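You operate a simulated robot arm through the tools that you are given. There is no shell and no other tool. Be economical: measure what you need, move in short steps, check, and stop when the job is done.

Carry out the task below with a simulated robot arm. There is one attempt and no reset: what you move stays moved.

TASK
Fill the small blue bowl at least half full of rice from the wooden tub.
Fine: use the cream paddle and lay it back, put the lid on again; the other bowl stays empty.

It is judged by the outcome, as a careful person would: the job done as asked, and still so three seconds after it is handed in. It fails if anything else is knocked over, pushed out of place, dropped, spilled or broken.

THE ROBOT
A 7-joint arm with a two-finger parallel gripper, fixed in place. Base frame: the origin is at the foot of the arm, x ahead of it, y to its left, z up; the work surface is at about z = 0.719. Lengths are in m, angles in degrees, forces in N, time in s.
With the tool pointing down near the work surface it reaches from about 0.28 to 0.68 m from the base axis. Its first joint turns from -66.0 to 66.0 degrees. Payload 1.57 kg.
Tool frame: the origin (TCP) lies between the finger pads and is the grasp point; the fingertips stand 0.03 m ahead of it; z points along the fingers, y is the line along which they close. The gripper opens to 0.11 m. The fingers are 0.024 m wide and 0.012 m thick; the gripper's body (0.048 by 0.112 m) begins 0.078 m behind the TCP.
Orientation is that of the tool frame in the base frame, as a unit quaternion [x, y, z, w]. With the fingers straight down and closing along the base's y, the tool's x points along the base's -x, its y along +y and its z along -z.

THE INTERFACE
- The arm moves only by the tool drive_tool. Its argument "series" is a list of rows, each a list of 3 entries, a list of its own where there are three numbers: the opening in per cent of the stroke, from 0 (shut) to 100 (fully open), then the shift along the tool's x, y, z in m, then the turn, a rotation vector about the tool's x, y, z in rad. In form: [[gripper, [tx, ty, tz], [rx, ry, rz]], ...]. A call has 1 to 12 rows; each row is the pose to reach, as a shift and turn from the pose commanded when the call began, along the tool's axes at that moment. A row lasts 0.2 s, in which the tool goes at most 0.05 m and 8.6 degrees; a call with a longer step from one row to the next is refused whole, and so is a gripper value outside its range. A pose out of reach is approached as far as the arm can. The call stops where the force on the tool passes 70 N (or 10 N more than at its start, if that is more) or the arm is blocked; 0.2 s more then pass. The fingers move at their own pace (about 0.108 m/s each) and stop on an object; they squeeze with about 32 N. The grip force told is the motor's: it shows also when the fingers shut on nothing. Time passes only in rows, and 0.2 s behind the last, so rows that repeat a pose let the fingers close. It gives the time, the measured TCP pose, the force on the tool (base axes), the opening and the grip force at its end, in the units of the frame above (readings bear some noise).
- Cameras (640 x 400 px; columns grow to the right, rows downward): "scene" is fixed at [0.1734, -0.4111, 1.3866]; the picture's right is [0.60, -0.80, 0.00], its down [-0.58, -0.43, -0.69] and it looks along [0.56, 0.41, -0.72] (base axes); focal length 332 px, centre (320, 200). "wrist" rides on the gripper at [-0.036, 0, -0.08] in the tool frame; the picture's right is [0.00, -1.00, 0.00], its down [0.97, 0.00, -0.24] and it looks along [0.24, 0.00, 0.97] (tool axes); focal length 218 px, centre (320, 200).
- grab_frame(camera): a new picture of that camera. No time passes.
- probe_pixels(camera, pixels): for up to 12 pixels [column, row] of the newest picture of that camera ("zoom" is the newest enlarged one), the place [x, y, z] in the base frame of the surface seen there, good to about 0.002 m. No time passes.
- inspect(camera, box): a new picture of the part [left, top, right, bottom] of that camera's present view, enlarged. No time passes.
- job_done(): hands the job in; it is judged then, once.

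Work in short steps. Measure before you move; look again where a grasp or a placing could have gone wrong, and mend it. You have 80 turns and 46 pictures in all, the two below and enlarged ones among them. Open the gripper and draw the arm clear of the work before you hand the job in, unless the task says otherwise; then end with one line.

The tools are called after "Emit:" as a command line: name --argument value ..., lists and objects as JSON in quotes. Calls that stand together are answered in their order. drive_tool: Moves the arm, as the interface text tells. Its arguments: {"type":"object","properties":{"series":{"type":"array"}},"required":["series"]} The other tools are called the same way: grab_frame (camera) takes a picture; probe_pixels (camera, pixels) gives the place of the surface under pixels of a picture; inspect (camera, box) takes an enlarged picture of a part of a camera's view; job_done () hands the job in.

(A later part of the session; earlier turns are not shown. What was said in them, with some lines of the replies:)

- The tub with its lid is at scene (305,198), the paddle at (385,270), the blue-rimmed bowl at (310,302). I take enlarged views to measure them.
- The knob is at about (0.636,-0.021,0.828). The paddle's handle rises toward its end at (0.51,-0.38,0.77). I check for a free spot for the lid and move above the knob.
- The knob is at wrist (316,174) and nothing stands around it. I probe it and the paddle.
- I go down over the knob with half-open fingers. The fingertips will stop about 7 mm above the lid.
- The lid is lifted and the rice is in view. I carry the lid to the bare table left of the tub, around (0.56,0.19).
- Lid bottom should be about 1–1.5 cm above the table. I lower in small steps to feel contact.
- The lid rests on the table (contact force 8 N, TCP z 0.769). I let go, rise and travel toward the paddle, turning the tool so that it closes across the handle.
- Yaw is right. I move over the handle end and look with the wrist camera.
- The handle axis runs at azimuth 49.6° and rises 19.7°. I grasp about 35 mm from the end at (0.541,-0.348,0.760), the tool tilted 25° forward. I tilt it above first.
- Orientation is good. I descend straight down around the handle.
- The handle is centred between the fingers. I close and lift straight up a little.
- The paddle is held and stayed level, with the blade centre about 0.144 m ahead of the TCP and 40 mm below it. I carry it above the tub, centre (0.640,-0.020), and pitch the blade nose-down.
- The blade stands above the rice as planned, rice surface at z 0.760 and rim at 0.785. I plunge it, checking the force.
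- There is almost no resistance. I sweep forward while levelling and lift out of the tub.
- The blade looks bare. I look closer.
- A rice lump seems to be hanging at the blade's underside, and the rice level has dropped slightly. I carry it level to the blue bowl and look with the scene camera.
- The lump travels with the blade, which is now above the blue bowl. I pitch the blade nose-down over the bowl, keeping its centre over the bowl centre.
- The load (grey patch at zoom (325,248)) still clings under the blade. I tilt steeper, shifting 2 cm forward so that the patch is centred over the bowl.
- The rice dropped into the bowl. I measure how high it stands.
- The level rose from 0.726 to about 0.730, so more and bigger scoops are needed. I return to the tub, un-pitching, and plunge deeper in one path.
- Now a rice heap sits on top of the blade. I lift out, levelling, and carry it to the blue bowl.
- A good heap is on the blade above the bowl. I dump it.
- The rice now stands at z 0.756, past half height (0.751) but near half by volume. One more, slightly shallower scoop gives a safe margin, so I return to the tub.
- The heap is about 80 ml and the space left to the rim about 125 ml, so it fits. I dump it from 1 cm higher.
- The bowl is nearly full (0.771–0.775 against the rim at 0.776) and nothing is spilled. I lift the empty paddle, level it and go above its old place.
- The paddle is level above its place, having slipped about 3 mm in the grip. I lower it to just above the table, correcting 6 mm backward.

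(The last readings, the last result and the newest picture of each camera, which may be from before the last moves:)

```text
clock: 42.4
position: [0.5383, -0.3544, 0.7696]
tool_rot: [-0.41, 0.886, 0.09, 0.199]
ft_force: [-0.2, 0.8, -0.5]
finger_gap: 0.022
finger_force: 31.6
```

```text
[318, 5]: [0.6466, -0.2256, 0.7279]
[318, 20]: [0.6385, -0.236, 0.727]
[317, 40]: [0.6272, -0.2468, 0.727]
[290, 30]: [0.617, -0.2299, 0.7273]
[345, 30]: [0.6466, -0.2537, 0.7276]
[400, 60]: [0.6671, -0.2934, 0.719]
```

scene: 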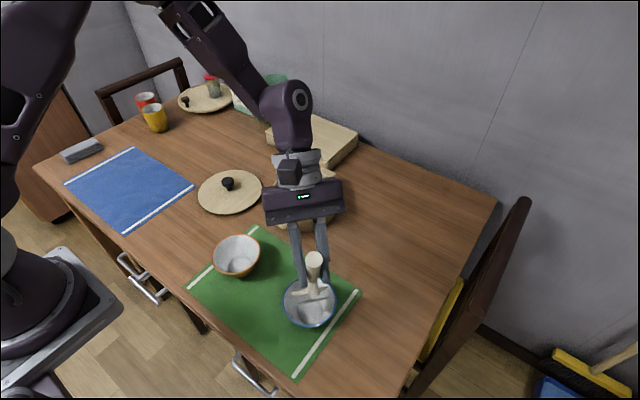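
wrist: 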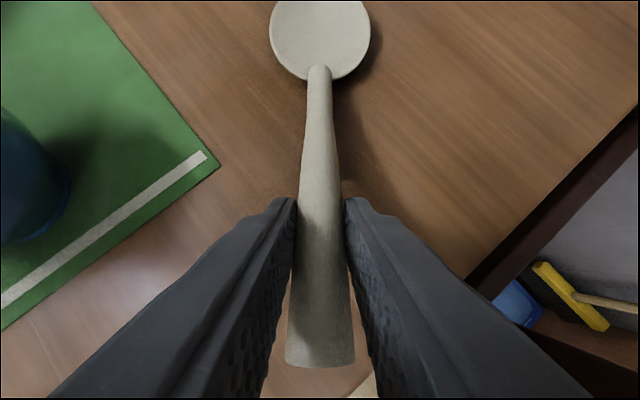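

About 4 mm remain to the table. I lower that and release.

Emit:
drive_tool --series '[[0, [0.0009, 0, 0.0018], [0, 0, 0]], [0, [0.0018, 0, 0.0038], [0, 0, 0]], [0, [0.0018, 0, 0.0038], [0, 0, 0]], [10, [0.0018, 0, 0.0038], [0, 0, 0]], [25, [0.0018, 0, 0.0038], [0, 0, 0]], [50, [0.0018, 0, 0.0038], [0, 0, 0]], [50, [0.0018, 0, 0.0038], [0, 0, 0]]]'

Emit:
grab_frame --camera "wrist"

```text
clock: 44.0
position: [0.5379, -0.3538, 0.7648]
tool_rot: [-0.41, 0.886, 0.089, 0.199]
ft_force: [0.3, 0.4, 0.4]
finger_gap: 0.0549
finger_force: 0.0
```

```text
9 pictures are left
```

wrist: 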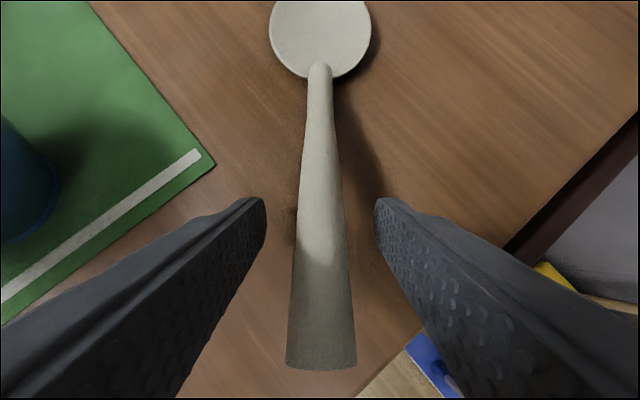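

The paddle lies as before. I rise straight up and straighten the tool.

Emit:
drive_tool --series '[[50, [-0.0192, 0, -0.0407], [0, 0, 0]], [50, [-0.0384, 0, -0.0814], [0, 0, 0]], [50, [-0.0577, 0, -0.122], [0, 0, 0]], [50, [-0.0769, 0, -0.1627], [0, 0, 0]], [50, [-0.0769, 0, -0.1627], [0, 0.147, 0]], [50, [-0.0769, 0, -0.1627], [0, 0.294, 0]], [50, [-0.0769, 0, -0.1627], [0, 0.438, 0]], [50, [-0.0769, 0, -0.1627], [0, 0.438, 0]]]'

```text
clock: 45.8
position: [0.5378, -0.353, 0.9443]
tool_rot: [-0.419, 0.908, -0.002, 0.001]
ft_force: [-0.1, -0.6, 0.2]
finger_gap: 0.055
finger_force: 0.1
```

Now I travel over to the lid at (0.560,0.187), turning the yaw back.

Emit:
drive_tool --series '[[50, [-0.0355, 0.0278, 0], [0, 0, 0.072]], [50, [-0.0709, 0.0556, 0], [0, 0, 0.144]], [50, [-0.1064, 0.0834, 0], [0, 0, 0.216]], [50, [-0.1418, 0.1111, 0], [0, 0, 0.288]], [50, [-0.1773, 0.1389, 0], [0, 0, 0.36]], [50, [-0.2128, 0.1667, 0], [0, 0, 0.432]], [50, [-0.2482, 0.1945, 0], [0, 0, 0.504]], [50, [-0.2837, 0.2223, 0], [0, 0, 0.576]], [50, [-0.3191, 0.2501, 0], [0, 0, 0.648]], [50, [-0.3546, 0.2778, 0], [0, 0, 0.72]], [50, [-0.39, 0.3056, 0], [0, 0, 0.792]], [50, [-0.4255, 0.3334, 0], [0, 0, 0.864]]]'

Emit:
grab_frame --camera "wrist"

Emit:
grab_frame --camera "scene"

```text
clock: 48.4
position: [0.5586, 0.1875, 0.9468]
tool_rot: [0.001, 1.0, -0.001, 0.002]
ft_force: [0.2, 0.1, 0.1]
finger_gap: 0.055
finger_force: 0.1
```

```text
8 pictures are left
```

wrist: 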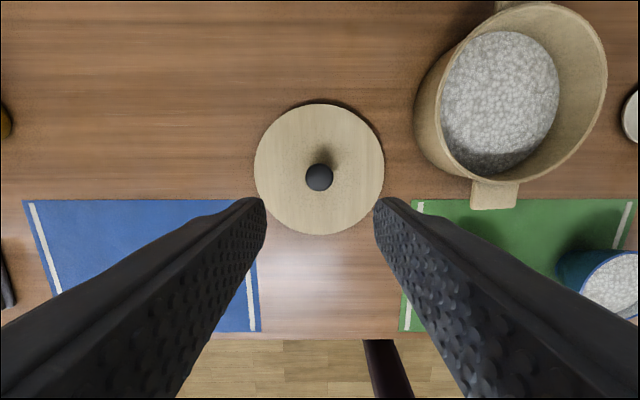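

```text
7 pictures are left
```

scene: 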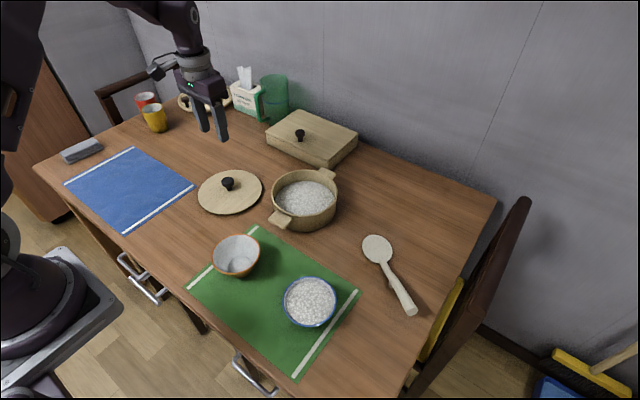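

All is tidy. I measure the knob and the tub rim for the lid's return.

Emit:
probe_pixels --camera "wrist" --pixels '[[319, 177], [306, 177], [332, 177], [319, 164], [319, 190]]'

Emit:
probe_pixels --camera "scene" --pixels '[[273, 193], [337, 193], [304, 171], [281, 219], [329, 174]]'

```text
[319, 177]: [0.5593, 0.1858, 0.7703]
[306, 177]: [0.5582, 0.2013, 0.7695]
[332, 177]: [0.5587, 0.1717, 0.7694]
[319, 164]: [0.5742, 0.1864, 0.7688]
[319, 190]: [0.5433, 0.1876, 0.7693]
```

```text
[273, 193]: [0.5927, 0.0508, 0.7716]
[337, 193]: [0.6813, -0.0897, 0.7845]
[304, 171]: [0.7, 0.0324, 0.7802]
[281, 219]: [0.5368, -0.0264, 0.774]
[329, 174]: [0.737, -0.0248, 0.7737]
```

Emit:
drive_tool --series '[[50, [0, -0.001, 0.045], [0, 0, 0]], [50, [0, -0.001, 0.09], [0, 0, 0]], [50, [0, -0.001, 0.135], [0, 0, 0]], [50, [0, -0.001, 0.165], [0, 0, 0]], [50, [0, -0.001, 0.176], [0, 0, 0]], [50, [0, -0.001, 0.176], [0, 0, 0]]]'

```text
clock: 49.8
position: [0.56, 0.1855, 0.7685]
tool_rot: [0.0, 1.0, -0.001, 0.002]
ft_force: [-0.2, -0.4, -0.1]
finger_gap: 0.0552
finger_force: 0.0
```

I grip the knob, lift and carry the lid above the tub.

Emit:
drive_tool --series '[[0, [0, 0, 0], [0, 0, 0]], [0, [0, 0, 0], [0, 0, 0]], [0, [0, 0, 0], [0, 0, 0]], [0, [0, 0, -0.03], [0, 0, 0]], [0, [0, 0, -0.075], [0, 0, 0]], [0, [0, 0, -0.115], [0, 0, 0]], [0, [-0.015, -0.04, -0.115], [0, 0, 0]], [0, [-0.032, -0.081, -0.115], [0, 0, 0]], [0, [-0.048, -0.123, -0.115], [0, 0, 0]], [0, [-0.065, -0.165, -0.115], [0, 0, 0]], [0, [-0.081, -0.206, -0.115], [0, 0, 0]], [0, [-0.081, -0.206, -0.078], [0, 0, 0]]]'

Emit:
inspect --camera "scene" --box '[250, 140, 360, 240]'

Emit:
probe_pixels --camera "zoom" --pixels '[[175, 150], [480, 150], [320, 250], [320, 270], [320, 60], [180, 190], [478, 190], [320, 310]]'

```text
clock: 52.4
position: [0.6408, -0.0216, 0.847]
tool_rot: [-0.001, 1.0, 0.0, 0.002]
ft_force: [0.6, -1.5, -1.5]
finger_gap: 0.0317
finger_force: 31.7
```

```text
4.00 times, centred on (305, 190) of scene
```

zoom: 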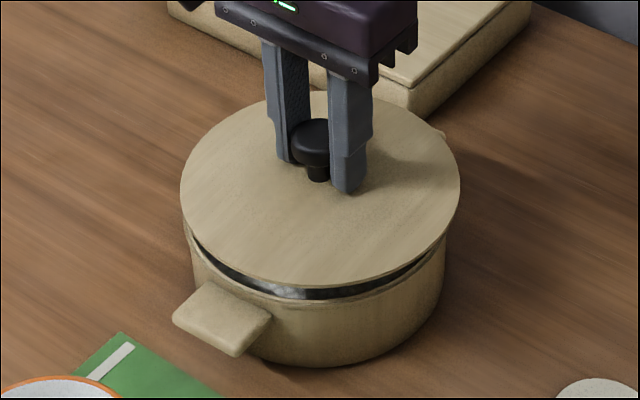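

```text
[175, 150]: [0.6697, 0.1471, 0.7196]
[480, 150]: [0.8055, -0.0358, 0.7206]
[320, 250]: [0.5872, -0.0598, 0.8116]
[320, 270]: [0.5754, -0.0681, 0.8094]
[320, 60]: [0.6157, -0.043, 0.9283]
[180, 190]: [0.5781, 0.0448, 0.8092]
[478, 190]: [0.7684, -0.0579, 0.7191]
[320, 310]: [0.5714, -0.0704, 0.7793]
```

The lid is centred within about 2 mm and 2 cm above the rim. I lower it gently to contact, with +2.5 mm in y.

Emit:
drive_tool --series '[[0, [0, 0.0025, 0.008], [0, 0, 0]], [0, [0, 0.0025, 0.015], [0, 0, 0]], [0, [0, 0.0025, 0.019], [0, 0, 0]], [0, [0, 0.0025, 0.0205], [0, 0, 0]], [0, [0, 0.0025, 0.0205], [0, 0, 0]]]'

Emit:
inspect --camera "scene" --box '[250, 140, 360, 240]'

Emit:
probe_pixels --camera "zoom" --pixels '[[320, 250], [230, 200], [400, 210], [190, 200], [450, 200], [320, 130]]'

```text
clock: 53.6
position: [0.6397, -0.0193, 0.8269]
tool_rot: [-0.002, 1.0, 0.0, 0.002]
ft_force: [-9.7, 0.5, 23.6]
finger_gap: 0.0315
finger_force: 31.9
```

```text
4.00 times, centred on (305, 190) of scene
```

zoom: 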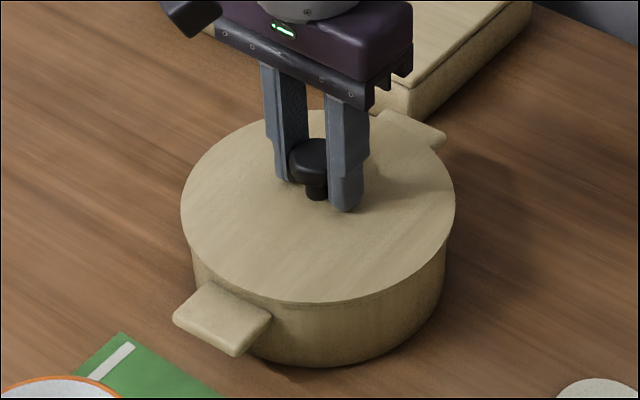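

```text
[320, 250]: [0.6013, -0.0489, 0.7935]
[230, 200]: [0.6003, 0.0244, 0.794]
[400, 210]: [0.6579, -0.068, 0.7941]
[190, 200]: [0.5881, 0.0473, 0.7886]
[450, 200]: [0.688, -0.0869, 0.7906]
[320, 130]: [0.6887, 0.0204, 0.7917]
```

The lid is seated (24 N contact, top at 0.792 as before). I ease off, open and draw away upward.

Emit:
drive_tool --series '[[0, [0, 0, -0.001], [0, 0, 0]], [20, [0, 0, -0.001], [0, 0, 0]], [50, [0, 0, -0.001], [0, 0, 0]], [60, [0, 0, -0.001], [0, 0, 0]], [60, [0, 0, -0.04], [0, 0, 0]], [60, [0, 0, -0.085], [0, 0, 0]], [60, [0, 0, -0.13], [0, 0, 0]], [60, [0.04, 0, -0.15], [0, 0, 0]], [60, [0.08, 0.02, -0.16], [0, 0, 0]], [60, [0.12, 0.04, -0.17], [0, 0, 0]], [60, [0.16, 0.06, -0.18], [0, 0, 0]], [60, [0.2, 0.08, -0.19], [0, 0, 0]]]'

Emit:
grab_frame --camera "scene"

Emit:
inspect --camera "scene" --box '[230, 150, 360, 240]'

Emit:
probe_pixels --camera "zoom" --pixels '[[330, 280], [280, 200], [420, 230], [380, 110], [460, 140]]'

```text
clock: 56.2
position: [0.4446, 0.0651, 1.0166]
tool_rot: [0.001, 1.0, -0.001, 0.001]
ft_force: [-0.7, -0.4, -0.7]
finger_gap: 0.066
finger_force: 0.0
```

```text
4 pictures are left
```

scene: 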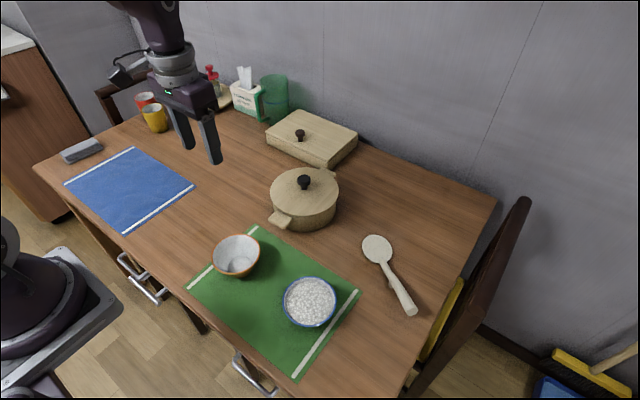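

```text
4.44 times, centred on (295, 195) of scene
```

zoom: 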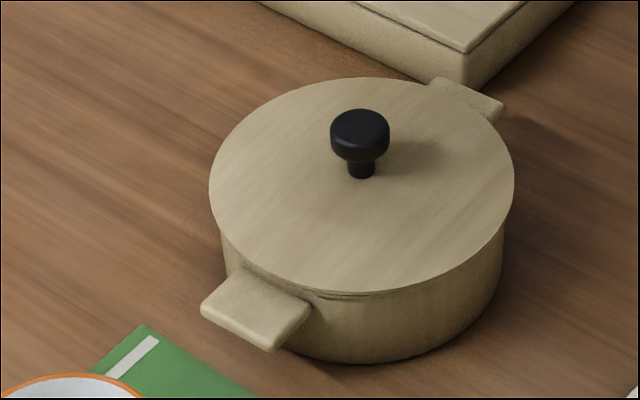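

```text
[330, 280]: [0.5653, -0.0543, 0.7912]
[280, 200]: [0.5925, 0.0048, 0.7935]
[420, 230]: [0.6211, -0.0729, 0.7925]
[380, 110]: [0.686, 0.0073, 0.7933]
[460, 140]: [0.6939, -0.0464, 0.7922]
```

The lid is seated level, the paddle is back in its place, the blue bowl is nearly full, the orange bowl is empty and the gripper is open and clear. I hand it in.

Emit:
job_done

```text
The job is handed in.
```

The small blue bowl is nearly full of rice, the paddle is back in its place, the lid is on the tub again, the other bowl is still empty, and I saw no spilled rice.
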